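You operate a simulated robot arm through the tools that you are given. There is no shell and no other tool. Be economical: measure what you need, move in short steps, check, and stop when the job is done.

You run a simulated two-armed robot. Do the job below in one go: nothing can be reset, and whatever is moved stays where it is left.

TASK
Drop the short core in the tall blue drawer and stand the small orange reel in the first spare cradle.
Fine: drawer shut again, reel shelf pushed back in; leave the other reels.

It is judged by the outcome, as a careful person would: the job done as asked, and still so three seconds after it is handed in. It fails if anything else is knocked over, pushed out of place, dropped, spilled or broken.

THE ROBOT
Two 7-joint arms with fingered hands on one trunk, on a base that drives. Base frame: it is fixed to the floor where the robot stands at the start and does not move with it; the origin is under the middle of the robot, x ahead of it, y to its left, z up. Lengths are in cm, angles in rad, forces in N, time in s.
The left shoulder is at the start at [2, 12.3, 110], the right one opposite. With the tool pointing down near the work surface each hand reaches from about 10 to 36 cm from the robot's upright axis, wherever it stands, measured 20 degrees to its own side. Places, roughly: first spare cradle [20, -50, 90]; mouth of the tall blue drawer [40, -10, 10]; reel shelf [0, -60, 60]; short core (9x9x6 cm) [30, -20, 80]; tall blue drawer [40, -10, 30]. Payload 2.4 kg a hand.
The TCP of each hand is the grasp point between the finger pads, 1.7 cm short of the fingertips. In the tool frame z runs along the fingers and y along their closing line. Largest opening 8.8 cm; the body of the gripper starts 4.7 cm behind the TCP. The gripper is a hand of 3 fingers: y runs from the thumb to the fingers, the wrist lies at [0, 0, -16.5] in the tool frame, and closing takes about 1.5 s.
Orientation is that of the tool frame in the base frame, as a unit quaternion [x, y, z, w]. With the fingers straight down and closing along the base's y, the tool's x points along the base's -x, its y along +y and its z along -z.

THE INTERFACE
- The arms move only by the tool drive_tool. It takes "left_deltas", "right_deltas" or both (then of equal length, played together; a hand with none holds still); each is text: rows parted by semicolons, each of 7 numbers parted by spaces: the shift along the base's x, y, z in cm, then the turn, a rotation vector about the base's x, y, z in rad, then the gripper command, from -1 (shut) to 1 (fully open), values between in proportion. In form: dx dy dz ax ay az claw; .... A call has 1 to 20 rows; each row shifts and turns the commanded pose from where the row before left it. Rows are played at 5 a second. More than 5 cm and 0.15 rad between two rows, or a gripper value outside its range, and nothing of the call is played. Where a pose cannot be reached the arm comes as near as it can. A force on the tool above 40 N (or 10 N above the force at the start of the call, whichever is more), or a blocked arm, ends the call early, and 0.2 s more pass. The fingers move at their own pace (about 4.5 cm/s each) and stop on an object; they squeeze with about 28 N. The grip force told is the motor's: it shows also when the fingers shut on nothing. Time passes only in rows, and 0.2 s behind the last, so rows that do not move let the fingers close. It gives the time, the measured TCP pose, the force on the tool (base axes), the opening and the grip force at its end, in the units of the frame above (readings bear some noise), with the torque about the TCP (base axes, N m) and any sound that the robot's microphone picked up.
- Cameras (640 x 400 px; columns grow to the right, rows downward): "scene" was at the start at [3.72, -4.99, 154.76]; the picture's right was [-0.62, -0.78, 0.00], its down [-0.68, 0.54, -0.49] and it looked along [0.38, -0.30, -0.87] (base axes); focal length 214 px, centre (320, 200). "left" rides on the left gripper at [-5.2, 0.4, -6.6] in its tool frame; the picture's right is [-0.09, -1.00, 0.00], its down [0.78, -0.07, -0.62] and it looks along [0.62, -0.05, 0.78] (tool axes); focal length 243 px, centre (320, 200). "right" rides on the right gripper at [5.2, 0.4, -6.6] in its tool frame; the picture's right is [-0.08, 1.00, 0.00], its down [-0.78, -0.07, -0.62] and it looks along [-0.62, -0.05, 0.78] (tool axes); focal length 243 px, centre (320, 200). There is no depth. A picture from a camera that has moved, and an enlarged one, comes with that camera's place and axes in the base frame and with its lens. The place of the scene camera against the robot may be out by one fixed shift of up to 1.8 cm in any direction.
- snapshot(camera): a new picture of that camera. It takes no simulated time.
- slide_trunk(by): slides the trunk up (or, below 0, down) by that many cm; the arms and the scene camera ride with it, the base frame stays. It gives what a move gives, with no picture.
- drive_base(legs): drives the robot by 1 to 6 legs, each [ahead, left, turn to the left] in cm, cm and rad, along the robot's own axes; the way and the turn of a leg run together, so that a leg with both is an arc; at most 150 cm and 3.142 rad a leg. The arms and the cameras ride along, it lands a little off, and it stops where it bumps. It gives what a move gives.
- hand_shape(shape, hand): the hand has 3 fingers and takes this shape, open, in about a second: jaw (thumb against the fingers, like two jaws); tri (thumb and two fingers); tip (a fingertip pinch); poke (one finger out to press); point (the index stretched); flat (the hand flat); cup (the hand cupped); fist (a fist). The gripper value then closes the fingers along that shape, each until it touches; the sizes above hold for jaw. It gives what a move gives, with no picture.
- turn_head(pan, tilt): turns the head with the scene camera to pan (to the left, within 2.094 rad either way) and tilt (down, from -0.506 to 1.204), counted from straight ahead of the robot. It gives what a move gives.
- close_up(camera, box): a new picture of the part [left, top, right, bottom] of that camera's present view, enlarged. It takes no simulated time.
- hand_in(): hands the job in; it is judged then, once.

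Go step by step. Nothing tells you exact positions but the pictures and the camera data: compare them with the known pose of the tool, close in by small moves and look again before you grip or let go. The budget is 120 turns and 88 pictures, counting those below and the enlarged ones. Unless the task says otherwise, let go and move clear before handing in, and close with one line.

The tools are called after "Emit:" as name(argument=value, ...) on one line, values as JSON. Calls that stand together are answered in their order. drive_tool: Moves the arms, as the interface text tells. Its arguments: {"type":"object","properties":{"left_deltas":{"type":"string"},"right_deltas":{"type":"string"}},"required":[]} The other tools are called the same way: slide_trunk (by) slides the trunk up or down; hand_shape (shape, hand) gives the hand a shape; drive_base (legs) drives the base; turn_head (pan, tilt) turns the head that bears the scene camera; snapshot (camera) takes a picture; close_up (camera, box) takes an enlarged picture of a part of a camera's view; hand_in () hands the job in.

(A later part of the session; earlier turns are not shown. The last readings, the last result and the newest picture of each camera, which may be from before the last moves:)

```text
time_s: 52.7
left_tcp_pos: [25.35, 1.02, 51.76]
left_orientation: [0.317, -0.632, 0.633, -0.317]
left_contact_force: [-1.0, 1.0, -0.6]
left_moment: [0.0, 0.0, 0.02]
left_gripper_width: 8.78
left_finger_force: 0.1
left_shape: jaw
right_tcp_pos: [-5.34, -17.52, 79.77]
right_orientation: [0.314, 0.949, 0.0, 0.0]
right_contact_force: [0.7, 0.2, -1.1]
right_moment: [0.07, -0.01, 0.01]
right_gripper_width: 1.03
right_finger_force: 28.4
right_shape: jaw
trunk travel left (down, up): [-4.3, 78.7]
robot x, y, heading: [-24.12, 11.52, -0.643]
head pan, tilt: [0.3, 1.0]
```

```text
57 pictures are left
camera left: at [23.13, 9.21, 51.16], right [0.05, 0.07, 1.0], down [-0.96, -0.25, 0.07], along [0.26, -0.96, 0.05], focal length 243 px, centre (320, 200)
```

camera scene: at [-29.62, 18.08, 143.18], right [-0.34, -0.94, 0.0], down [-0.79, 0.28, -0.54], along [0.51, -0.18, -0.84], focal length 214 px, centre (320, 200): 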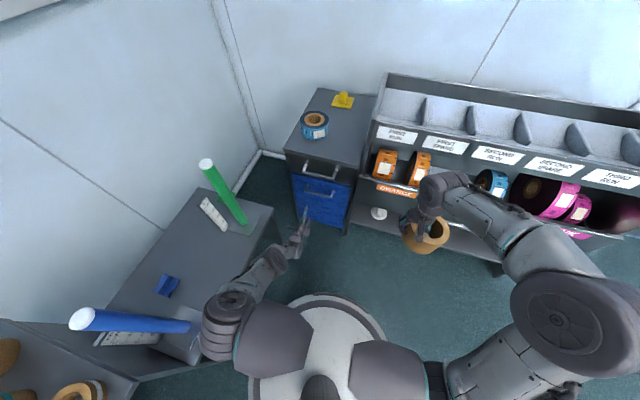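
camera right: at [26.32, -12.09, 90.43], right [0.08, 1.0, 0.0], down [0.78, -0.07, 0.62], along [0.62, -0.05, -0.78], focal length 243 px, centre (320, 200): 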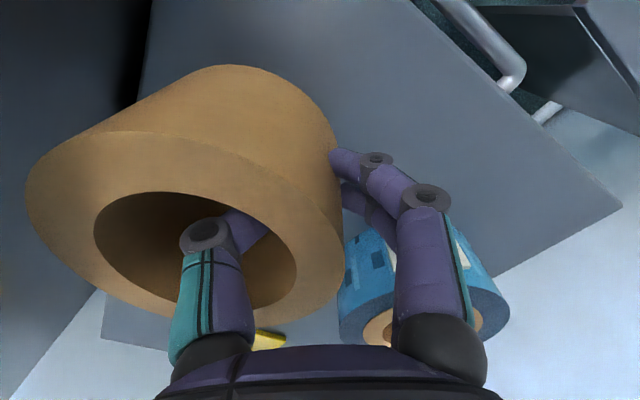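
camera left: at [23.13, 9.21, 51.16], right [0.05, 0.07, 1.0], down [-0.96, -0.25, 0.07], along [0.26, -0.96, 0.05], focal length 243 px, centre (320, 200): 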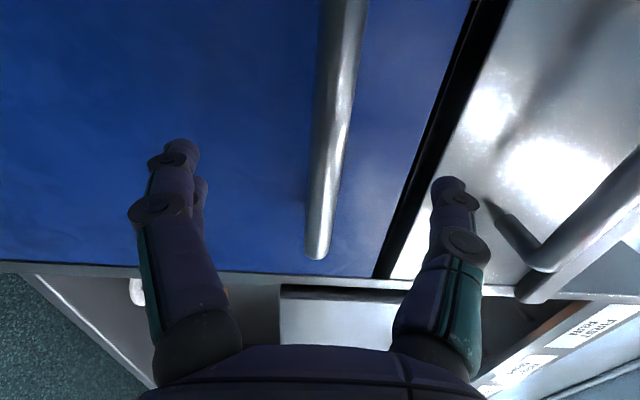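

The bar sits midway between thumb and fingers. I move 4.3 cm further in and close on it.

Emit:
drive_tool(left_deltas="1.15 -0.86 0 0 0 0 1; 1.15 -0.86 0 0 0 0 1; 1.15 -0.86 0 0 0 0 1; 0 0 0 0 0 0 -1; 0 0 0 0 0 0 -1; 0 0 0 0 0 0 -1; 0 0 0 0 0 0 -1; 0 0 0 0 0 0 -1; 0 0 0 0 0 0 -1; 0 0 0 0 0 0 -1; 0 0 0 0 0 0 -1")

Emit:
snapshot(camera="left")

```text
time_s: 55.1
left_tcp_pos: [28.66, -1.6, 51.55]
left_orientation: [-0.318, 0.632, -0.632, 0.318]
left_contact_force: [-0.5, 0.2, 1.3]
left_moment: [-0.03, 0.03, -0.02]
left_gripper_width: 0.01
left_finger_force: 27.5
left_shape: jaw
right_tcp_pos: [-5.42, -17.48, 79.89]
right_orientation: [0.315, 0.949, -0.001, 0.001]
right_contact_force: [0.0, 0.6, -2.2]
right_moment: [0.05, -0.04, 0.01]
right_gripper_width: 1.04
right_finger_force: 28.4
right_shape: jaw
trunk travel left (down, up): [-4.3, 78.7]
robot x, y, heading: [-23.55, 11.72, -0.641]
head pan, tilt: [0.3, 1.0]
```

```text
56 pictures are left
camera left: at [26.57, 6.57, 51.06], right [0.05, 0.07, 1.0], down [-0.96, -0.25, 0.07], along [0.26, -0.96, 0.05], focal length 243 px, centre (320, 200)
```

left: 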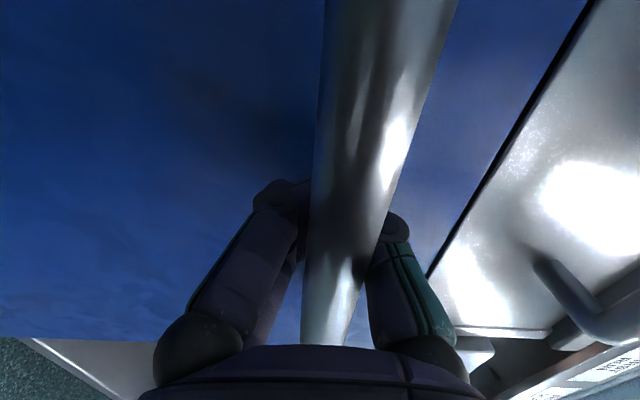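

The fingers have closed around behind the bar, caging it. I pull by driving back gently.

Emit:
drive_base(legs=[[-8, 0, 0]])

Emit:
snapshot(camera="scene")

```text
time_s: 56.1
left_tcp_pos: [22.33, 3.16, 51.59]
left_orientation: [-0.317, 0.632, -0.632, 0.317]
left_contact_force: [0.4, 0.3, 1.6]
left_moment: [0.0, -0.01, -0.04]
left_gripper_width: 0.0
left_finger_force: 28.0
left_shape: jaw
right_tcp_pos: [-11.91, -12.62, 79.92]
right_orientation: [0.316, 0.949, 0.0, 0.0]
right_contact_force: [-0.7, -0.1, -1.8]
right_moment: [0.05, 0.0, 0.0]
right_gripper_width: 1.03
right_finger_force: 27.9
right_shape: jaw
trunk travel left (down, up): [-4.3, 78.7]
robot x, y, heading: [-30.7, 16.28, -0.643]
head pan, tilt: [0.3, 1.0]
```

```text
55 pictures are left
camera scene: at [-24.85, 14.51, 128.18], right [-0.34, -0.94, 0.0], down [-0.79, 0.28, -0.54], along [0.51, -0.18, -0.84], focal length 214 px, centre (320, 200)
```

scene: 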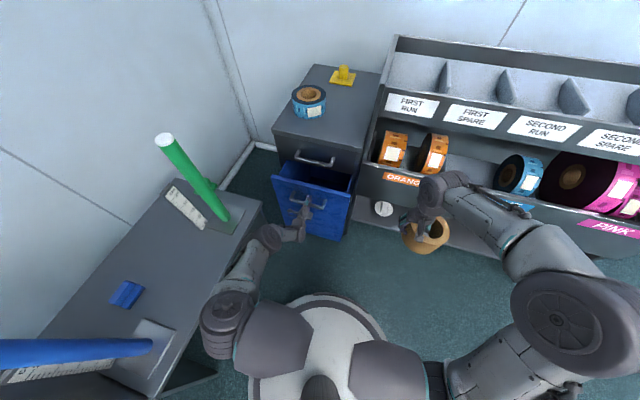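

The drawer opens smoothly. I pull it 12 cm more and look into it.

Emit:
drive_base(legs=[[-13, 0, 0]])

Emit:
snapshot(camera="scene")

```text
time_s: 57.4
left_tcp_pos: [11.76, 11.19, 51.65]
left_orientation: [0.318, -0.631, 0.632, -0.317]
left_contact_force: [-0.1, 0.0, 0.9]
left_moment: [0.04, 0.05, -0.01]
left_gripper_width: 0.01
left_finger_force: 28.2
left_shape: jaw
right_tcp_pos: [-22.24, -4.86, 79.9]
right_orientation: [0.314, 0.949, -0.001, 0.0]
right_contact_force: [0.5, 0.4, -1.7]
right_moment: [0.04, -0.02, -0.01]
right_gripper_width: 1.03
right_finger_force: 28.4
right_shape: jaw
trunk travel left (down, up): [-4.3, 78.7]
robot x, y, heading: [-40.83, 24.69, -0.642]
head pan, tilt: [0.3, 1.0]
```

```text
54 pictures are left
camera scene: at [-35.31, 22.33, 128.18], right [-0.33, -0.94, 0.0], down [-0.79, 0.28, -0.54], along [0.51, -0.18, -0.84], focal length 214 px, centre (320, 200)
```

scene: 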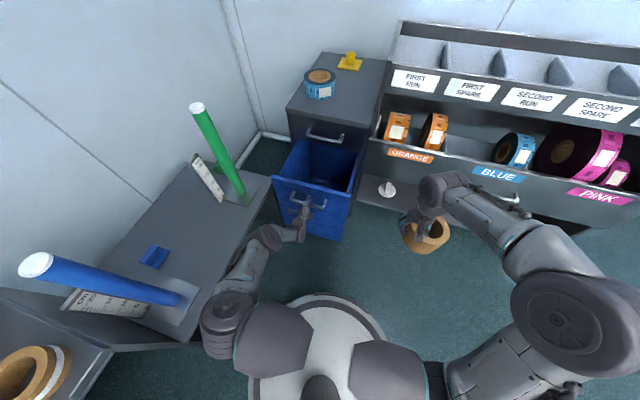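

The drawer stands about 21 cm open. Now I release the handle, back the hand out, and raise the left arm clear of everything.

Emit:
drive_tool(left_deltas="0 0 0 0 0 0 1; 0 0 0 0 0 0 1; 0 0 0 0 0 0 1; 0 0 0 0 0 0 1; 0 0 0 0 0 0 1; 0 0 0 0 0 0 1; 0 0 0 0 0 0 1; 0 0 0 0 0 0 1")

Emit:
drive_base(legs=[[-10, 0, 0]])

Emit:
slide_trunk(by=14)

Emit:
drive_tool(left_deltas="0 0 4 0 0 0 1; 0 0 4 0 0 0 1; 0 0 4 0 0 0 1; 0 0 4 0 0 0 1; 0 0 4 0 0 0 1; 0 0 4 0 0 0 1; 0 0 4 0 0 0 1; 0 0 4 0 0 0 1; 0 0 4 0 0 0 1; 0 0 4 0 0 0 1; -2 1.5 0 0 0 0 1; -2 1.5 0 0 0 0 1; -2 1.5 0 0 0 0 1; -2 1.5 0 0 0 0 1")

Emit:
snapshot(camera="scene")

```text
time_s: 59.2
left_tcp_pos: [11.86, 11.04, 51.73]
left_orientation: [-0.318, 0.632, -0.632, 0.317]
left_contact_force: [0.1, -0.1, -0.4]
left_moment: [-0.02, 0.02, -0.02]
left_gripper_width: 8.78
left_finger_force: 0.1
left_shape: jaw
right_tcp_pos: [-22.32, -4.81, 79.82]
right_orientation: [0.314, 0.949, 0.0, 0.0]
right_contact_force: [0.0, -0.2, -1.7]
right_moment: [0.1, -0.05, 0.0]
right_gripper_width: 1.01
right_finger_force: 27.8
right_shape: jaw
trunk travel left (down, up): [-4.3, 78.7]
robot x, y, heading: [-40.8, 24.43, -0.639]
head pan, tilt: [0.3, 1.0]
```

```text
time_s: 60.4
left_tcp_pos: [3.85, 16.94, 51.63]
left_orientation: [0.317, -0.632, 0.632, -0.317]
left_contact_force: [-0.6, 0.6, -0.7]
left_moment: [-0.03, -0.01, 0.02]
left_gripper_width: 8.78
left_finger_force: 0.1
left_shape: jaw
right_tcp_pos: [-30.18, 1.1, 79.81]
right_orientation: [0.315, 0.949, 0.0, 0.0]
right_contact_force: [-0.3, 0.8, -1.4]
right_moment: [0.07, -0.02, -0.02]
right_gripper_width: 1.04
right_finger_force: 28.4
right_shape: jaw
trunk travel left (down, up): [-4.3, 78.7]
robot x, y, heading: [-48.41, 29.72, -0.639]
head pan, tilt: [0.3, 1.0]
```

```text
time_s: 62.0
left_tcp_pos: [3.92, 17.06, 65.61]
left_orientation: [0.317, -0.632, 0.632, -0.317]
left_contact_force: [-1.0, -0.2, -0.8]
left_moment: [-0.03, -0.02, -0.01]
left_gripper_width: 8.8
left_finger_force: 0.1
left_shape: jaw
right_tcp_pos: [-30.37, 1.03, 93.78]
right_orientation: [0.315, 0.949, -0.001, 0.0]
right_contact_force: [-0.4, 0.3, -1.2]
right_moment: [0.07, -0.02, 0.03]
right_gripper_width: 1.04
right_finger_force: 27.6
right_shape: jaw
trunk travel left (down, up): [-18.3, 64.7]
robot x, y, heading: [-48.88, 30.63, -0.64]
head pan, tilt: [0.3, 1.0]
```

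```text
time_s: 65.0
left_tcp_pos: [-4.05, 23.0, 105.63]
left_orientation: [-0.317, 0.632, -0.632, 0.317]
left_contact_force: [-0.2, -0.2, -0.7]
left_moment: [0.02, 0.02, 0.0]
left_gripper_width: 8.8
left_finger_force: 0.1
left_shape: jaw
right_tcp_pos: [-30.31, 1.14, 93.99]
right_orientation: [0.316, 0.949, 0.001, 0.001]
right_contact_force: [0.0, -0.9, -2.4]
right_moment: [0.04, -0.05, -0.03]
right_gripper_width: 1.04
right_finger_force: 27.8
right_shape: jaw
trunk travel left (down, up): [-18.3, 64.7]
robot x, y, heading: [-48.81, 30.42, -0.642]
head pan, tilt: [0.3, 1.0]
```

```text
53 pictures are left
camera scene: at [-43.28, 28.28, 142.18], right [-0.33, -0.94, 0.0], down [-0.79, 0.28, -0.54], along [0.51, -0.18, -0.84], focal length 214 px, centre (320, 200)
```

scene: 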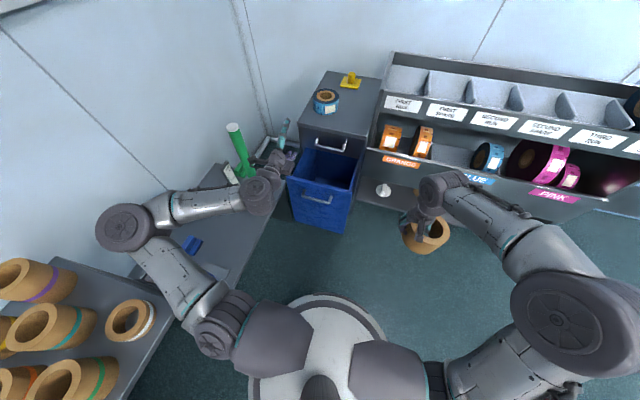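

The drawer is open and clear. I'll raise the trunk so the arms pass well above the upright rolls, then drive up and turn so the right hand faces the open drawer.

Emit:
slide_trunk(by=14)

Emit:
drive_base(legs=[[35, 2, 0], [0, 0, 0.72]])

Emit:
turn_head(pan=-0.4, tilt=1.1)

Emit:
snapshot(camera="scene")

Emit:
snapshot(camera="right")

```text
time_s: 66.7
left_tcp_pos: [-3.98, 22.99, 119.63]
left_orientation: [0.318, -0.631, 0.633, -0.317]
left_contact_force: [0.4, 0.1, 0.3]
left_moment: [-0.02, 0.01, 0.02]
left_gripper_width: 8.8
left_finger_force: 0.0
left_shape: jaw
right_tcp_pos: [-30.12, 1.07, 107.86]
right_orientation: [0.315, 0.949, 0.0, -0.001]
right_contact_force: [0.9, 0.1, -1.1]
right_moment: [0.06, -0.02, -0.01]
right_gripper_width: 1.03
right_finger_force: 28.0
right_shape: jaw
trunk travel left (down, up): [-32.3, 50.7]
robot x, y, heading: [-49.15, 30.16, -0.638]
head pan, tilt: [0.3, 1.0]
```

```text
time_s: 70.9
left_tcp_pos: [19.14, 35.03, 119.61]
left_orientation: [-0.52, 0.478, -0.478, 0.521]
left_contact_force: [0.9, -0.4, -0.8]
left_moment: [0.0, 0.0, 0.02]
left_gripper_width: 8.78
left_finger_force: 0.0
left_shape: jaw
right_tcp_pos: [14.11, 1.18, 107.91]
right_orientation: [-0.041, 0.999, 0.0, 0.0]
right_contact_force: [-0.2, 0.1, -1.4]
right_moment: [0.1, 0.05, -0.01]
right_gripper_width: 1.05
right_finger_force: 27.5
right_shape: jaw
trunk travel left (down, up): [-32.3, 50.7]
robot x, y, heading: [-19.32, 10.83, 0.08]
head pan, tilt: [0.3, 1.0]
```

```text
time_s: 72.0
left_tcp_pos: [19.24, 34.94, 119.65]
left_orientation: [0.521, -0.478, 0.478, -0.52]
left_contact_force: [0.3, 0.1, -0.9]
left_moment: [-0.02, 0.03, 0.0]
left_gripper_width: 8.81
left_finger_force: 0.1
left_shape: jaw
right_tcp_pos: [14.09, 1.27, 107.95]
right_orientation: [-0.041, 0.999, 0.0, 0.0]
right_contact_force: [0.0, -0.2, -1.8]
right_moment: [0.07, 0.02, 0.01]
right_gripper_width: 1.02
right_finger_force: 28.3
right_shape: jaw
trunk travel left (down, up): [-32.3, 50.7]
robot x, y, heading: [-19.07, 11.04, 0.081]
head pan, tilt: [-0.4, 1.1]
```

```text
52 pictures are left
camera scene: at [-14.56, 7.83, 155.52], right [-0.31, -0.95, 0.0], down [-0.85, 0.28, -0.45], along [0.43, -0.14, -0.89], focal length 214 px, centre (320, 200)
```

scene: 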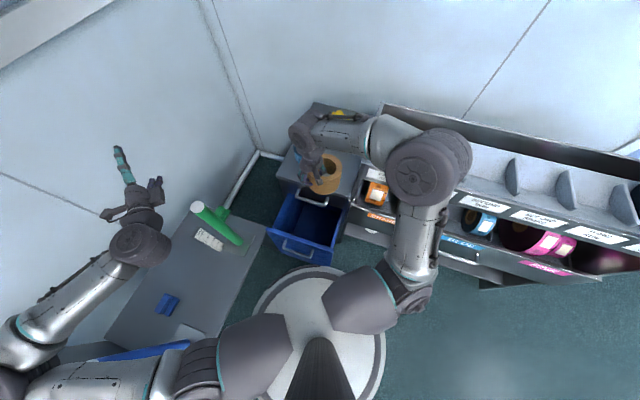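

```text
51 pictures are left
camera right: at [8.79, 1.28, 114.3], right [0.0, 1.0, 0.0], down [0.78, 0.0, 0.62], along [0.62, 0.0, -0.78], focal length 243 px, centre (320, 200)
```

right: 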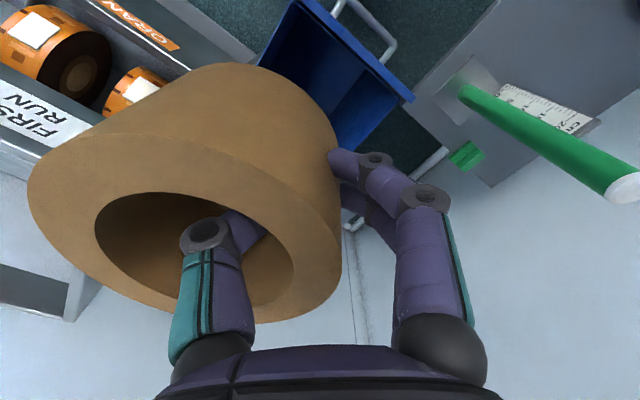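

The open drawer's mouth centre is around [22, 2.5] at rim z≈58. I'll turn the right hand so the core points outward, shift over the mouth, and lower toward it.

Emit:
drive_tool(right_deltas="0.2 0.2 0 0 0 0.133 -1; 0.2 0.2 0 0 0 0.133 -1; 0.2 0.2 0 0 0 0.133 -1; 0.2 0.2 0 0 0 0.133 -1; 0.2 0.2 0 0 0 0.133 -1; 0.2 0.2 0 0 0 0.133 -1; 0.2 0.2 0 0 0 0.133 -1; 0.3 0.3 0 0 0 0.133 -1; 0.3 0.3 0 0 0 0.133 -1; 0 0 -4 0 0 0 -1; 0 0 -4 0 0 0 -1; 0 0 -4 0 0 0 -1; 0 0 -4 0 0 0 -1; 0 0 -4 0 0 0 -1; 0 0 -4 0 0 0 -1")

Emit:
close_up(camera="scene", box=[230, 100, 410, 300])

Emit:
snapshot(camera="right")

```text
time_s: 75.2
left_tcp_pos: [19.24, 35.01, 119.61]
left_orientation: [0.521, -0.479, 0.479, -0.52]
left_contact_force: [0.2, -0.3, -0.3]
left_moment: [0.01, 0.03, 0.01]
left_gripper_width: 8.81
left_finger_force: 0.1
left_shape: jaw
right_tcp_pos: [16.07, 3.41, 83.66]
right_orientation: [-0.597, 0.802, 0.0, 0.0]
right_contact_force: [-0.6, -0.1, 0.0]
right_moment: [0.02, 0.07, -0.01]
right_gripper_width: 1.01
right_finger_force: 28.0
right_shape: jaw
trunk travel left (down, up): [-32.3, 50.7]
robot x, y, heading: [-19.39, 10.94, 0.083]
head pan, tilt: [-0.4, 1.1]
```

```text
2.00 times, centred on (320, 200) of scene
camera zoom: at [-14.53, 7.83, 155.52], right [-0.31, -0.95, 0.0], down [-0.85, 0.28, -0.45], along [0.43, -0.14, -0.89], focal length 429 px, centre (320, 200)
```

zoom: 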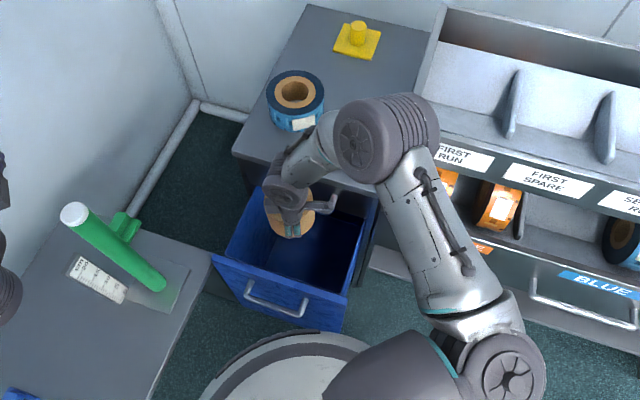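

```text
49 pictures are left
camera right: at [14.1, -1.37, 90.15], right [-0.93, 0.37, 0.0], down [0.29, 0.73, 0.62], along [0.23, 0.58, -0.78], focal length 243 px, centre (320, 200)
```

right: 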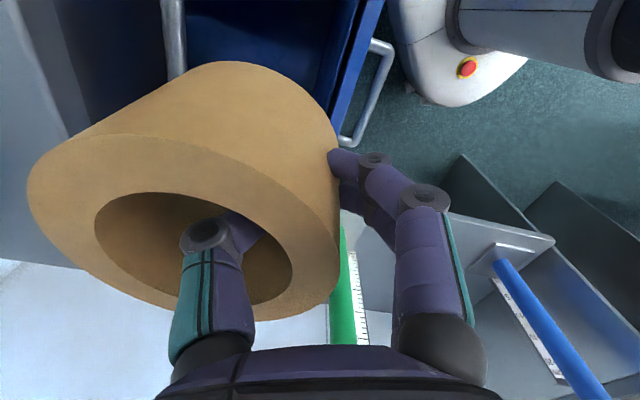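

The core is over the mouth; I shift 1.5 cm deeper and lower until the core is below the rim.

Emit:
drive_tool(right_deltas="0.6 -0.45 -4 0 0 0 -1; 0.6 -0.45 -4 0 0 0 -1; 0 0 -4 0 0 0 -1; 0 0 -4 0 0 0 -1; 0 0 -4 0 0 0 -1; 0 0 -4 0 0 0 -1; 0 0 -3 0 0 0 -1")

Emit:
close_up(camera="scene", box=[230, 100, 410, 300])

Emit:
snapshot(camera="right")

```text
time_s: 76.8
left_tcp_pos: [19.16, 35.03, 119.71]
left_orientation: [0.521, -0.479, 0.478, -0.521]
left_contact_force: [-0.3, 0.3, 0.4]
left_moment: [0.03, -0.01, 0.0]
left_gripper_width: 8.81
left_finger_force: 0.2
left_shape: jaw
right_tcp_pos: [15.98, 1.89, 62.49]
right_orientation: [-0.597, 0.802, 0.001, -0.001]
right_contact_force: [-1.0, 0.0, -2.1]
right_moment: [0.0, 0.05, 0.04]
right_gripper_width: 0.98
right_finger_force: 28.0
right_shape: jaw
right hand out of reach, approached as far as the arm can: row 6, 7
trunk travel left (down, up): [-32.3, 50.7]
robot x, y, heading: [-18.63, 10.73, 0.082]
head pan, tilt: [-0.4, 1.1]
```

```text
2.00 times, centred on (320, 200) of scene
camera zoom: at [-14.56, 7.84, 155.52], right [-0.31, -0.95, 0.0], down [-0.85, 0.28, -0.45], along [0.43, -0.14, -0.89], focal length 429 px, centre (320, 200)
```

zoom: 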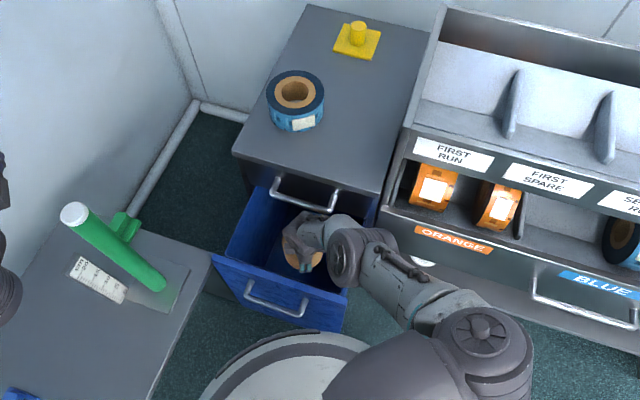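

```text
47 pictures are left
camera right: at [14.05, -3.03, 68.88], right [-0.93, 0.37, 0.0], down [0.29, 0.73, 0.62], along [0.23, 0.58, -0.78], focal length 243 px, centre (320, 200)
```

right: 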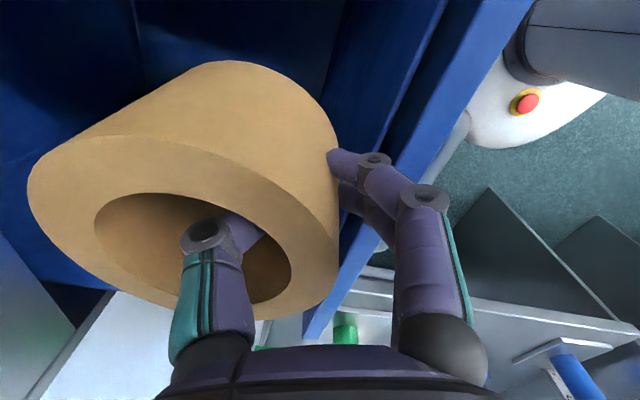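

The core hangs inside the mouth, surrounded by drawer walls, with the fingertips just above the rim. I release it here with a modest opening.

Emit:
drive_tool(right_deltas="0 0 0 0 0 0 0; 0 0 0 0 0 0 0; 0 0 0 0 0 0 0; 0 0 0 0 0 0 0; 0 0 0 0 0 0 0; 0 0 0 0 0 0 0")

Emit:
snapshot(camera="right")

```text
time_s: 78.2
left_tcp_pos: [19.26, 34.99, 119.64]
left_orientation: [0.521, -0.479, 0.478, -0.52]
left_contact_force: [0.0, -0.6, 0.6]
left_moment: [0.0, -0.02, 0.0]
left_gripper_width: 8.81
left_finger_force: 0.1
left_shape: jaw
right_tcp_pos: [16.21, 1.78, 62.53]
right_orientation: [-0.597, 0.802, 0.001, 0.0]
right_contact_force: [0.4, 0.7, 0.0]
right_moment: [0.02, -0.01, 0.0]
right_gripper_width: 4.33
right_finger_force: 0.1
right_shape: jaw
trunk travel left (down, up): [-32.3, 50.7]
robot x, y, heading: [-19.18, 10.85, 0.084]
head pan, tilt: [-0.4, 1.1]
```

```text
46 pictures are left
camera right: at [14.08, -3.05, 68.9], right [-0.93, 0.37, 0.0], down [0.29, 0.73, 0.62], along [0.23, 0.58, -0.78], focal length 243 px, centre (320, 200)
```

right: 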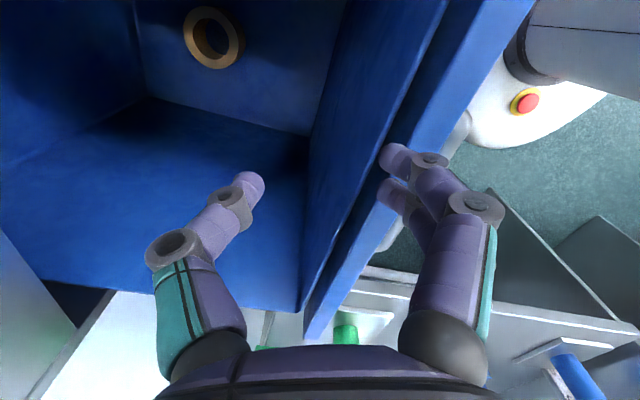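

The core lies on the drawer floor. I raise the right hand straight up, restore its angle, and return to the earlier stance to push the drawer shut with the left hand.

Emit:
drive_tool(right_deltas="0 0 4 0 0 0 0; 0 0 4 0 0 0 0; 0 0 4 0 0 0 0; 0 0 4 0 0 0 0; 0 0 4 0 0 0 0; 0 0 4 0 0 0 0; 0 0 4 0 0 0 0; 0 0 4 0 0 0 0; 0 0 4 0 0 0 0; 0 0 4 0 0 0 0; 0 0 4 0 0 -0.133 0; -0.2 -0.2 0 0 0 -0.133 0; -0.2 -0.2 0 0 0 -0.133 0; -0.2 -0.2 0 0 0 -0.133 0; -0.2 -0.2 0 0 0 -0.133 0; -0.2 -0.2 0 0 0 -0.133 0; -0.2 0 0 0 0 -0.133 0; -0.2 0 0 0 0 -0.133 0; -0.2 0 0 0 0 -0.133 0")

Emit:
drive_base(legs=[[0, 0, -0.724], [-38, -2, 0]])

Emit:
slide_trunk(by=-14)

Emit:
drive_tool(left_deltas="2 -1.5 0 0 0 0 -1; 2 -1.5 0 0 0 0 -1; 2 -1.5 0 0 0 0 -1; 2 -1.5 0 0 0 0 -1; 0 0 -4 0 0 0 -1; 0 0 -4 0 0 0 -1; 0 0 -4 0 0 0 -1; 0 0 -4 0 0 0 -1; 0 0 -4 0 0 0 -1; 0 0 -4 0 0 0 -1; 0 0 -4 0 0 0 -1; 0 0 -4 0 0 0 -1; 0 0 -4 0 0 0 -1; 0 0 -4 0 0 0 -1")

Emit:
turn_head(pan=0.3, tilt=0.95)

Emit:
snapshot(camera="scene")

```text
time_s: 82.2
left_tcp_pos: [19.21, 34.94, 119.73]
left_orientation: [-0.52, 0.479, -0.479, 0.521]
left_contact_force: [0.1, 0.0, 0.8]
left_moment: [-0.01, -0.02, -0.01]
left_gripper_width: 8.81
left_finger_force: 0.1
left_shape: jaw
right_tcp_pos: [14.55, 0.66, 106.25]
right_orientation: [-0.039, 0.999, 0.0, 0.0]
right_contact_force: [0.5, 0.3, -0.2]
right_moment: [-0.01, 0.02, -0.04]
right_gripper_width: 4.36
right_finger_force: 0.0
right_shape: jaw
trunk travel left (down, up): [-32.3, 50.7]
robot x, y, heading: [-19.13, 10.84, 0.084]
head pan, tilt: [-0.4, 1.1]
```

```text
time_s: 86.5
left_tcp_pos: [-5.65, 23.98, 119.6]
left_orientation: [0.309, -0.636, 0.637, -0.308]
left_contact_force: [-0.5, 0.7, 0.7]
left_moment: [0.03, -0.01, 0.02]
left_gripper_width: 8.81
left_finger_force: 0.1
left_shape: jaw
right_tcp_pos: [-32.57, 2.11, 106.21]
right_orientation: [0.327, 0.945, 0.0, 0.0]
right_contact_force: [0.2, -0.5, -0.7]
right_moment: [0.02, 0.0, 0.01]
right_gripper_width: 4.35
right_finger_force: 0.0
right_shape: jaw
trunk travel left (down, up): [-32.3, 50.7]
robot x, y, heading: [-50.27, 32.5, -0.671]
head pan, tilt: [-0.4, 1.1]
```

```text
time_s: 88.2
left_tcp_pos: [-5.51, 23.91, 105.7]
left_orientation: [-0.309, 0.637, -0.636, 0.309]
left_contact_force: [-0.4, -0.5, -1.0]
left_moment: [0.02, 0.02, 0.0]
left_gripper_width: 8.8
left_finger_force: 0.0
left_shape: jaw
right_tcp_pos: [-32.46, 2.13, 92.42]
right_orientation: [0.327, 0.945, 0.001, 0.0]
right_contact_force: [-0.1, -0.5, -0.6]
right_moment: [-0.01, 0.0, 0.03]
right_gripper_width: 4.38
right_finger_force: 0.2
right_shape: jaw
trunk travel left (down, up): [-18.3, 64.7]
robot x, y, heading: [-50.27, 32.65, -0.667]
head pan, tilt: [-0.4, 1.1]
```

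```text
time_s: 91.2
left_tcp_pos: [2.45, 18.05, 65.61]
left_orientation: [0.309, -0.636, 0.637, -0.308]
left_contact_force: [0.3, 0.0, 0.2]
left_moment: [0.0, 0.01, -0.02]
left_gripper_width: 0.0
left_finger_force: 27.7
left_shape: jaw
right_tcp_pos: [-32.43, 2.04, 92.37]
right_orientation: [0.327, 0.945, 0.0, 0.001]
right_contact_force: [-0.9, 0.0, -0.6]
right_moment: [-0.02, 0.02, 0.0]
right_gripper_width: 4.35
right_finger_force: 0.1
right_shape: jaw
trunk travel left (down, up): [-18.3, 64.7]
robot x, y, heading: [-50.18, 32.71, -0.671]
head pan, tilt: [-0.4, 1.1]
```

```text
time_s: 92.3
left_tcp_pos: [2.52, 18.06, 65.71]
left_orientation: [0.309, -0.636, 0.636, -0.309]
left_contact_force: [-0.1, -0.2, -1.0]
left_moment: [0.01, -0.01, 0.02]
left_gripper_width: 0.01
left_finger_force: 27.9
left_shape: jaw
right_tcp_pos: [-32.45, 2.1, 92.25]
right_orientation: [0.327, 0.945, 0.0, 0.0]
right_contact_force: [-0.8, 0.5, -0.6]
right_moment: [0.0, 0.01, -0.01]
right_gripper_width: 4.36
right_finger_force: 0.2
right_shape: jaw
trunk travel left (down, up): [-18.3, 64.7]
robot x, y, heading: [-49.89, 32.09, -0.668]
head pan, tilt: [0.3, 0.949]
```

```text
45 pictures are left
camera scene: at [-44.4, 30.19, 142.54], right [-0.36, -0.93, 0.0], down [-0.76, 0.29, -0.58], along [0.54, -0.21, -0.81], focal length 214 px, centre (320, 200)
```

scene: 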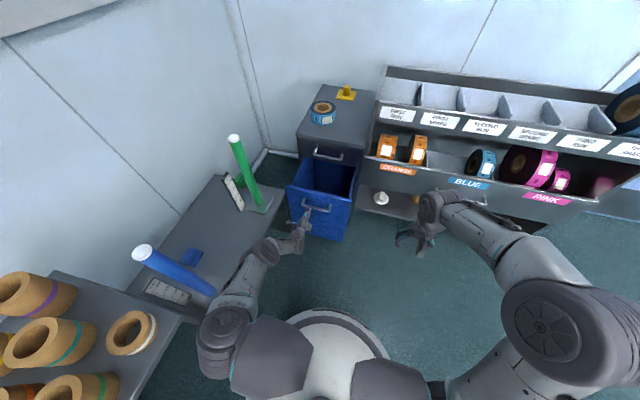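

The drawer is intact and the left hand is lined up with it. I drop the closed fist below the bar and push with the base.

Emit:
drive_tool(left_deltas="0 0 -2 0 0 0 -1; 0 0 -2 0 0 0 -1")

Emit:
slide_trunk(by=-18)

Emit:
drive_base(legs=[[0, 0, 0.027], [22, 0, 0]])

Emit:
snapshot(camera="scene")

```text
time_s: 92.9
left_tcp_pos: [0.41, 18.17, 62.18]
left_orientation: [0.309, -0.636, 0.636, -0.309]
left_contact_force: [-0.2, 0.7, -0.2]
left_moment: [0.01, -0.02, 0.02]
left_gripper_width: 0.0
left_finger_force: 28.1
left_shape: jaw
left hand out of reach, approached as far as the arm can: row 2
right_tcp_pos: [-32.46, 2.14, 92.17]
right_orientation: [0.327, 0.945, 0.0, 0.0]
right_contact_force: [0.1, 0.3, 0.2]
right_moment: [0.01, 0.03, -0.02]
right_gripper_width: 4.33
right_finger_force: 0.1
right_shape: jaw
trunk travel left (down, up): [-18.3, 64.7]
robot x, y, heading: [-50.23, 32.43, -0.671]
head pan, tilt: [0.3, 0.949]
```

```text
time_s: 94.9
left_tcp_pos: [0.43, 18.11, 44.15]
left_orientation: [0.308, -0.636, 0.637, -0.309]
left_contact_force: [0.2, 0.3, 0.1]
left_moment: [0.03, -0.02, 0.02]
left_gripper_width: 0.01
left_finger_force: 27.3
left_shape: jaw
right_tcp_pos: [-32.49, 2.13, 74.27]
right_orientation: [0.328, 0.945, -0.001, 0.0]
right_contact_force: [0.4, -0.8, 0.3]
right_moment: [-0.01, 0.01, 0.02]
right_gripper_width: 4.37
right_finger_force: 0.1
right_shape: jaw
trunk travel left (down, up): [-0.3, 82.7]
robot x, y, heading: [-49.95, 32.07, -0.666]
head pan, tilt: [0.3, 0.949]
```

```text
time_s: 96.9
left_tcp_pos: [18.34, 6.06, 44.22]
left_orientation: [0.315, -0.633, 0.633, -0.316]
left_contact_force: [0.0, -0.1, 0.7]
left_moment: [-0.02, 0.0, -0.07]
left_gripper_width: 0.0
left_finger_force: 28.9
left_shape: jaw
right_tcp_pos: [-14.31, -10.82, 74.29]
right_orientation: [0.317, 0.948, 0.0, 0.0]
right_contact_force: [0.0, -0.4, 0.2]
right_moment: [0.01, 0.0, 0.0]
right_gripper_width: 4.36
right_finger_force: 0.1
right_shape: jaw
trunk travel left (down, up): [-0.3, 82.7]
robot x, y, heading: [-32.82, 19.39, -0.651]
head pan, tilt: [0.3, 0.949]
```

```text
44 pictures are left
camera scene: at [-26.86, 17.15, 124.54], right [-0.34, -0.94, 0.0], down [-0.76, 0.28, -0.58], along [0.55, -0.2, -0.81], focal length 214 px, centre (320, 200)
```

scene: 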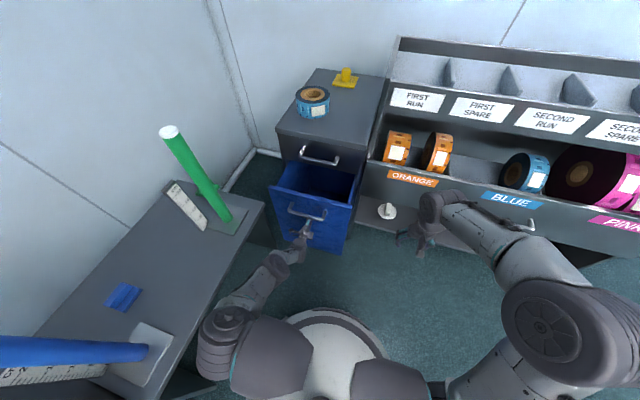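

It's sliding shut, tip at about f=12.8. About 14.5 cm remain; I continue.

Emit:
drive_base(legs=[[15, 0, 0]])

Emit:
close_up(camera="scene", box=[230, 40, 430, 260])

```text
time_s: 98.3
left_tcp_pos: [30.57, -3.13, 44.21]
left_orientation: [0.316, -0.633, 0.633, -0.315]
left_contact_force: [-0.2, 0.8, 0.1]
left_moment: [0.04, 0.02, -0.02]
left_gripper_width: 0.0
left_finger_force: 28.0
left_shape: jaw
right_tcp_pos: [-2.0, -19.98, 74.29]
right_orientation: [0.317, 0.948, 0.0, 0.0]
right_contact_force: [0.4, 0.1, 0.5]
right_moment: [-0.02, 0.0, 0.03]
right_gripper_width: 4.35
right_finger_force: 0.0
right_shape: jaw
trunk travel left (down, up): [-0.3, 82.7]
robot x, y, heading: [-20.2, 10.05, -0.646]
head pan, tilt: [0.3, 0.949]
```

```text
1.82 times, centred on (330, 150) of scene
camera zoom: at [-14.61, 7.9, 124.54], right [-0.34, -0.94, 0.0], down [-0.77, 0.28, -0.58], along [0.55, -0.2, -0.81], focal length 390 px, centre (302, 291)
```

zoom: 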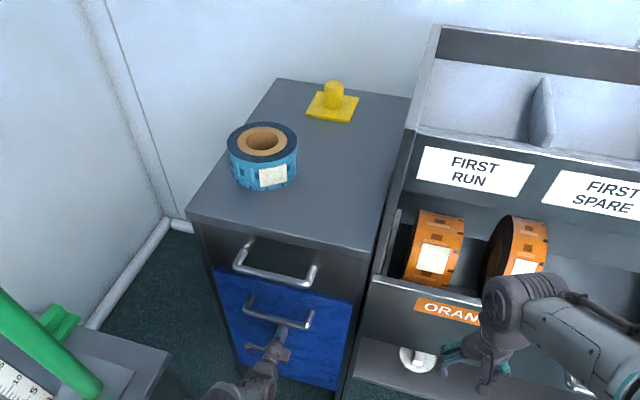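

It looks closed. One more small push to confirm it's against the stop.

Emit:
drive_base(legs=[[2, 0, 0]])

Emit:
close_up(camera="scene", box=[250, 100, 370, 260])

Emit:
snapshot(camera="left")

```text
time_s: 99.2
left_tcp_pos: [31.2, -3.68, 43.79]
left_orientation: [-0.318, 0.636, -0.63, 0.313]
left_contact_force: [-13.6, 10.7, 5.0]
left_moment: [-0.11, -0.04, 0.0]
left_gripper_width: 0.0
left_finger_force: 27.4
left_shape: jaw
right_tcp_pos: [-0.87, -20.74, 74.29]
right_orientation: [0.316, 0.949, 0.001, 0.0]
right_contact_force: [0.1, -0.3, -0.3]
right_moment: [0.03, -0.02, 0.01]
right_gripper_width: 4.4
right_finger_force: 0.0
right_shape: jaw
trunk travel left (down, up): [-0.3, 82.7]
robot x, y, heading: [-19.11, 9.25, -0.643]
head pan, tilt: [0.3, 0.949]
stopped in leg 1: the force on the tool passed its limit at 55 N (the readings are from after the stop); the commanded pose is now the measured one
```

```text
2.50 times, centred on (310, 180) of scene
camera zoom: at [-13.61, 7.14, 124.55], right [-0.34, -0.94, 0.0], down [-0.77, 0.27, -0.58], along [0.55, -0.2, -0.81], focal length 536 px, centre (345, 250)
```

zoom: 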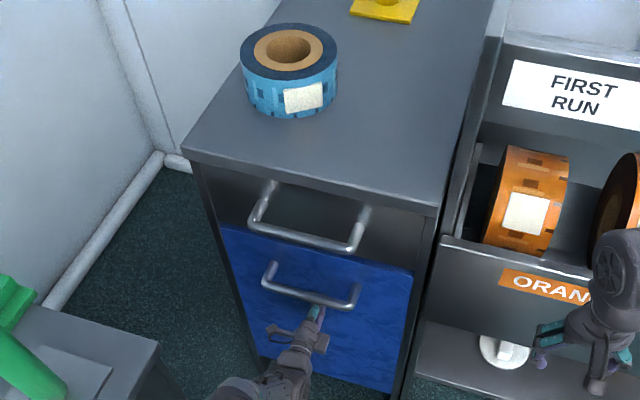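

```text
41 pictures are left
camera left: at [29.08, 4.42, 43.25], right [0.06, 0.06, 1.0], down [-0.97, -0.25, 0.08], along [0.25, -0.97, 0.04], focal length 243 px, centre (320, 200)
```

left: 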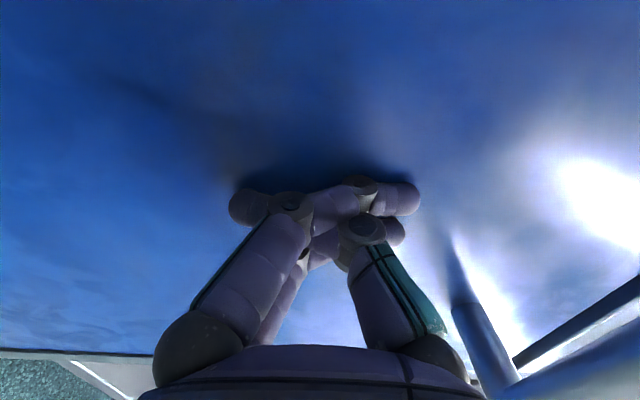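

The blue drawer is shut against its stop. Now I back off, shift right in front of the reel shelf, and swap roles: right hand will pull the shelf handle, left hand will lift the reel.

Emit:
drive_base(legs=[[-28, 0, 0], [0, -34, 0]])

Emit:
slide_trunk(by=18)

Emit:
drive_tool(left_deltas="0 0 4 0 0 0 1; 0 0 4 0 0 0 1; 0 0 4 0 0 0 1; -1.6 1.2 4 0 0 0 1; -1.6 1.2 4 0 0 0 1; -1.6 1.2 4 0 0 0 1; -1.6 1.2 4 0 0 0 1; -1.6 1.2 4 0 0 0 1; -1.6 1.2 4 0 0 0 1; -1.6 1.2 4 0 0 0 1; -1.6 1.2 4 0 0 0 1; -1.6 1.2 2 0 0 0 1")

Emit:
drive_tool(left_deltas="0 0 0 0.1145 -0.0854 0 1; 0 0 0 0.1145 -0.0854 0 1; 0 0 0 0.1145 -0.0854 0 1; 0 0 0 0.1145 -0.0854 0 1; 0 0 0 0.1145 -0.0854 0 1; 0 0 0 0.1145 -0.0854 0 1; 0 0 0 0.1145 -0.0854 0 1; 0 0 0 0.1145 -0.0854 0 1; 0 0 0 0.1145 -0.0854 0 1; 0 0 0 0.1145 -0.0854 0 1; 0 0 0 0.1145 -0.0854 0 1", right_deltas="0.4 -0.3 0 -0.0854 -0.1145 0 1; 0.4 -0.3 0 -0.0854 -0.1145 0 1; 0.4 -0.3 0 -0.0854 -0.1145 0 1; 0.4 -0.3 0 -0.0854 -0.1145 0 1; 0.4 -0.3 0 -0.0854 -0.1145 0 1; 0.4 -0.3 0 -0.0854 -0.1145 0 1; 0.4 -0.3 0 -0.0854 -0.1145 0 1; 0.4 -0.3 0 -0.0854 -0.1145 0 1; 0.4 -0.3 0 -0.0854 -0.1145 0 1; 0.4 -0.3 0 -0.0854 -0.1145 0 1; 0.4 -0.3 0 -0.0854 -0.1145 0 1")

Emit:
drive_tool(left_deltas="0 0 0 0.0854 0.1145 0 1; 0 0 0 0.0854 0.1145 0 1; 0 0 0 0.0854 0.1145 0 1; 0 0 0 0.0854 0.1145 0 1; 0 0 0 0.0854 0.1145 0 1; 0 0 0 0.0854 0.1145 0 1; 0 0 0 0.0854 0.1145 0 1; 0 0 0 0.0854 0.1145 0 1; 0 0 0 0.0854 0.1145 0 1; 0 0 0 0.0854 0.1145 0 1; 0 0 0 0.0854 0.1145 0 1", right_deltas="0 0 0 0.1145 -0.0854 0 1; 0 0 0 0.1145 -0.0854 0 1; 0 0 0 0.1145 -0.0854 0 1; 0 0 0 0.1145 -0.0854 0 1; 0 0 0 0.1145 -0.0854 0 1; 0 0 0 0.1145 -0.0854 0 1; 0 0 0 0.1145 -0.0854 0 1; 0 0 0 0.1145 -0.0854 0 1; 0 0 0 0.1145 -0.0854 0 1; 0 0 0 0.1145 -0.0854 0 1; 0 0 0 0.1145 -0.0854 0 1")

Emit:
turn_head(pan=0.0, tilt=0.9)

Emit:
snapshot(camera="scene")

Emit:
snapshot(camera="right")

```text
time_s: 102.9
left_tcp_pos: [-11.23, -14.28, 43.81]
left_orientation: [-0.318, 0.637, -0.629, 0.312]
left_contact_force: [0.4, -0.2, 0.2]
left_moment: [0.02, 0.0, -0.02]
left_gripper_width: 0.0
left_finger_force: 28.4
left_shape: jaw
right_tcp_pos: [-43.41, -31.34, 74.3]
right_orientation: [0.317, 0.949, -0.001, 0.0]
right_contact_force: [0.1, -0.2, -0.8]
right_moment: [0.02, 0.02, 0.01]
right_gripper_width: 4.36
right_finger_force: 0.1
right_shape: jaw
trunk travel left (down, up): [-0.3, 82.7]
robot x, y, heading: [-61.68, -1.37, -0.645]
head pan, tilt: [0.3, 0.949]
```

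```text
time_s: 104.9
left_tcp_pos: [-11.33, -14.43, 61.6]
left_orientation: [-0.318, 0.637, -0.629, 0.312]
left_contact_force: [-0.1, 0.1, 0.1]
left_moment: [0.01, -0.04, -0.02]
left_gripper_width: 0.01
left_finger_force: 28.1
left_shape: jaw
right_tcp_pos: [-43.51, -31.32, 92.3]
right_orientation: [0.316, 0.949, 0.0, 0.0]
right_contact_force: [-0.3, 0.4, -0.4]
right_moment: [0.01, 0.0, 0.0]
right_gripper_width: 4.38
right_finger_force: 0.1
right_shape: jaw
trunk travel left (down, up): [-18.3, 64.7]
robot x, y, heading: [-61.94, -1.51, -0.645]
head pan, tilt: [0.3, 0.949]
```

```text
time_s: 107.5
left_tcp_pos: [-22.87, -5.23, 108.71]
left_orientation: [-0.317, 0.638, -0.629, 0.313]
left_contact_force: [-0.3, -0.4, 1.0]
left_moment: [-0.02, 0.03, -0.02]
left_gripper_width: 8.78
left_finger_force: 0.1
left_shape: jaw
left hand out of reach, approached as far as the arm can: row 9, 10, 11, 12
right_tcp_pos: [-43.47, -31.21, 92.28]
right_orientation: [0.316, 0.949, 0.0, 0.001]
right_contact_force: [0.8, 0.5, 0.9]
right_moment: [0.01, -0.03, 0.01]
right_gripper_width: 4.33
right_finger_force: 0.1
right_shape: jaw
trunk travel left (down, up): [-18.3, 64.7]
robot x, y, heading: [-61.83, -1.14, -0.643]
head pan, tilt: [0.3, 0.949]
```

```text
time_s: 109.9
left_tcp_pos: [-22.74, -5.42, 108.68]
left_orientation: [0.22, 0.675, -0.217, 0.67]
left_contact_force: [-0.4, -0.1, 0.3]
left_moment: [0.04, -0.01, 0.02]
left_gripper_width: 8.8
left_finger_force: 0.0
left_shape: jaw
right_tcp_pos: [-39.12, -34.2, 91.74]
right_orientation: [0.224, 0.67, -0.221, 0.672]
right_contact_force: [-0.7, -0.9, 0.5]
right_moment: [0.02, 0.01, -0.01]
right_gripper_width: 8.77
right_finger_force: 0.1
right_shape: jaw
right hand out of reach, approached as far as the arm can: row 10
trunk travel left (down, up): [-18.3, 64.7]
robot x, y, heading: [-61.73, -1.76, -0.648]
head pan, tilt: [0.3, 0.949]
```

```text
time_s: 112.3
left_tcp_pos: [-22.76, -5.38, 108.56]
left_orientation: [0.315, 0.949, 0.008, -0.002]
left_contact_force: [0.9, -0.2, -0.3]
left_moment: [0.0, 0.03, 0.01]
left_gripper_width: 8.8
left_finger_force: 0.1
left_shape: jaw
right_tcp_pos: [-38.81, -33.95, 91.96]
right_orientation: [0.633, 0.314, 0.318, 0.632]
right_contact_force: [-0.6, -0.1, 0.2]
right_moment: [0.0, -0.01, 0.01]
right_gripper_width: 8.78
right_finger_force: 0.1
right_shape: jaw
right hand out of reach, approached as far as the arm can: row 11
trunk travel left (down, up): [-18.3, 64.7]
robot x, y, heading: [-62.0, -1.03, -0.647]
head pan, tilt: [0.3, 0.949]
```

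```text
time_s: 113.1
left_tcp_pos: [-22.86, -5.39, 108.61]
left_orientation: [0.314, 0.95, 0.007, -0.001]
left_contact_force: [0.3, 1.3, -0.6]
left_moment: [-0.01, 0.01, 0.0]
left_gripper_width: 8.79
left_finger_force: 0.0
left_shape: jaw
right_tcp_pos: [-38.86, -33.77, 91.93]
right_orientation: [0.633, 0.315, 0.316, 0.632]
right_contact_force: [-1.1, 1.5, 0.2]
right_moment: [-0.04, 0.0, -0.06]
right_gripper_width: 8.78
right_finger_force: 0.1
right_shape: jaw
trunk travel left (down, up): [-18.3, 64.7]
robot x, y, heading: [-61.74, -1.45, -0.642]
head pan, tilt: [0.0, 0.901]
```

```text
40 pictures are left
camera scene: at [-56.88, -5.52, 142.9], right [-0.6, -0.8, 0.0], down [-0.63, 0.47, -0.62], along [0.5, -0.37, -0.78], focal length 214 px, centre (320, 200)
```

scene: 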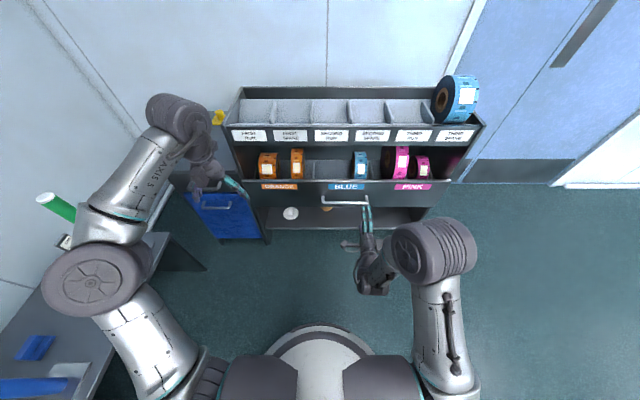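

```text
39 pictures are left
camera right: at [-40.99, -25.64, 92.21], right [-0.05, -0.07, 1.0], down [-0.97, -0.25, -0.07], along [0.25, -0.97, -0.05], focal length 243 px, centre (320, 200)
```

right: 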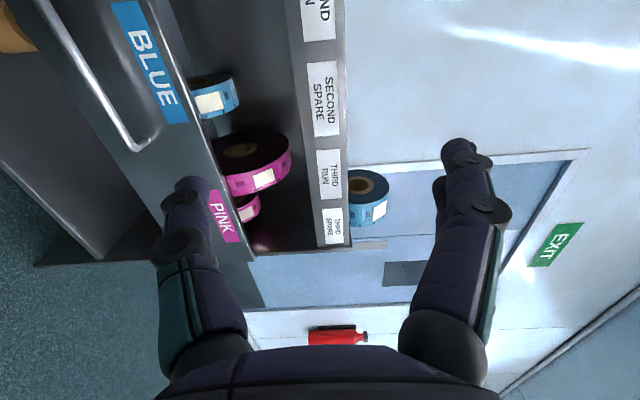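

Both hands took the new poses; the shelf handle centres at about l=-50.5, z≈57.3, straight ahead of the right hand. I lower and extend the right hand, then check.

Emit:
slide_trunk(by=-9)

Emit:
drive_tool(right_deltas="1.6 -1.2 0 0 0 0 1; 1.6 -1.2 0 0 0 0 1; 1.6 -1.2 -3.5 0 0 0 1; 1.6 -1.2 -3.5 0 0 0 1; 0 0 -3.5 0 0 0 1; 0 0 -3.5 0 0 0 1; 0 0 -3.5 0 0 0 1; 0 0 -3.5 0 0 0 1; 0 0 -3.5 0 0 0 1; 0 0 -1 0 0 0 1")

Emit:
drive_base(legs=[[16, 0, 0]])

Emit:
snapshot(camera="right")

```text
time_s: 114.4
left_tcp_pos: [-22.81, -5.27, 99.58]
left_orientation: [0.314, 0.949, 0.009, -0.001]
left_contact_force: [0.1, 0.1, 0.4]
left_moment: [0.0, -0.02, -0.02]
left_gripper_width: 8.81
left_finger_force: 0.1
left_shape: jaw
right_tcp_pos: [-38.66, -33.85, 82.8]
right_orientation: [0.633, 0.314, 0.316, 0.633]
right_contact_force: [-1.2, -0.6, 1.0]
right_moment: [0.01, 0.0, 0.0]
right_gripper_width: 8.78
right_finger_force: 0.1
right_shape: jaw
trunk travel left (down, up): [-9.3, 73.7]
robot x, y, heading: [-61.79, -1.49, -0.649]
head pan, tilt: [0.0, 0.901]
```

```text
time_s: 116.6
left_tcp_pos: [-22.87, -5.44, 99.73]
left_orientation: [0.315, 0.949, 0.007, -0.002]
left_contact_force: [0.2, 0.3, -0.4]
left_moment: [0.0, 0.01, -0.01]
left_gripper_width: 8.83
left_finger_force: 0.1
left_shape: jaw
right_tcp_pos: [-30.29, -35.41, 57.93]
right_orientation: [0.634, 0.314, 0.314, 0.633]
right_contact_force: [0.1, 0.8, 0.7]
right_moment: [0.02, 0.01, 0.0]
right_gripper_width: 8.76
right_finger_force: 0.1
right_shape: jaw
right hand out of reach, approached as far as the arm can: row 2, 3, 4, 5, 6, 7
trunk travel left (down, up): [-9.3, 73.7]
robot x, y, heading: [-62.11, -1.11, -0.646]
head pan, tilt: [0.0, 0.901]
```

```text
time_s: 118.0
left_tcp_pos: [-9.73, -14.98, 99.62]
left_orientation: [0.313, 0.95, 0.007, -0.001]
left_contact_force: [-0.3, 0.1, 0.6]
left_moment: [-0.02, 0.0, 0.01]
left_gripper_width: 8.79
left_finger_force: 0.0
left_shape: jaw
right_tcp_pos: [-17.13, -45.21, 57.98]
right_orientation: [0.634, 0.315, 0.315, 0.633]
right_contact_force: [0.1, -1.0, -0.1]
right_moment: [0.01, 0.0, 0.0]
right_gripper_width: 8.76
right_finger_force: 0.1
right_shape: jaw
trunk travel left (down, up): [-9.3, 73.7]
robot x, y, heading: [-48.65, -11.53, -0.642]
head pan, tilt: [0.0, 0.901]
```

```text
38 pictures are left
camera right: at [-19.34, -36.96, 58.26], right [-0.05, -0.07, 1.0], down [-0.97, -0.25, -0.07], along [0.25, -0.97, -0.05], focal length 243 px, centre (320, 200)
```

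right: 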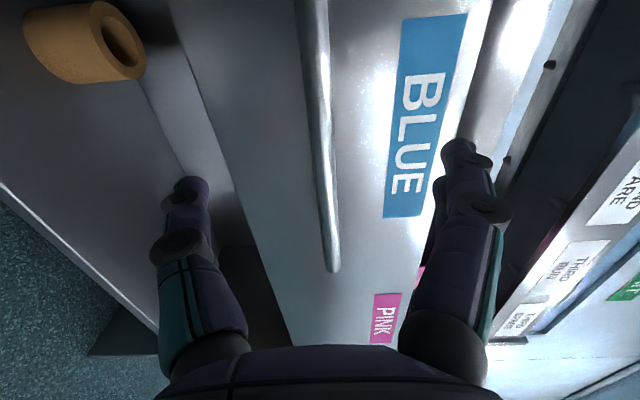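

The bar triangulates to f≈22, z≈58, aligned with the hand. I advance 8.7 cm and look before closing.

Emit:
drive_base(legs=[[8.7, 0, 0]])

Emit:
snapshot(camera="right")

```text
time_s: 119.1
left_tcp_pos: [-2.58, -20.17, 99.55]
left_orientation: [0.313, 0.95, 0.008, -0.001]
left_contact_force: [-0.2, 0.0, -0.9]
left_moment: [0.02, 0.03, -0.04]
left_gripper_width: 8.81
left_finger_force: 0.0
left_shape: jaw
right_tcp_pos: [-10.18, -50.31, 57.9]
right_orientation: [0.633, 0.315, 0.315, 0.633]
right_contact_force: [0.6, 0.3, -0.4]
right_moment: [0.01, -0.01, -0.02]
right_gripper_width: 8.8
right_finger_force: 0.1
right_shape: jaw
trunk travel left (down, up): [-9.3, 73.7]
robot x, y, heading: [-41.59, -16.39, -0.643]
head pan, tilt: [0.0, 0.901]
```

```text
37 pictures are left
camera right: at [-12.29, -42.21, 58.26], right [-0.05, -0.07, 1.0], down [-0.97, -0.25, -0.07], along [0.25, -0.97, -0.05], focal length 243 px, centre (320, 200)
```

right: 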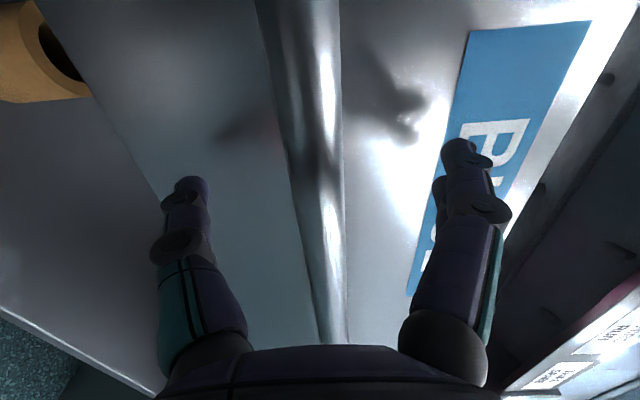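

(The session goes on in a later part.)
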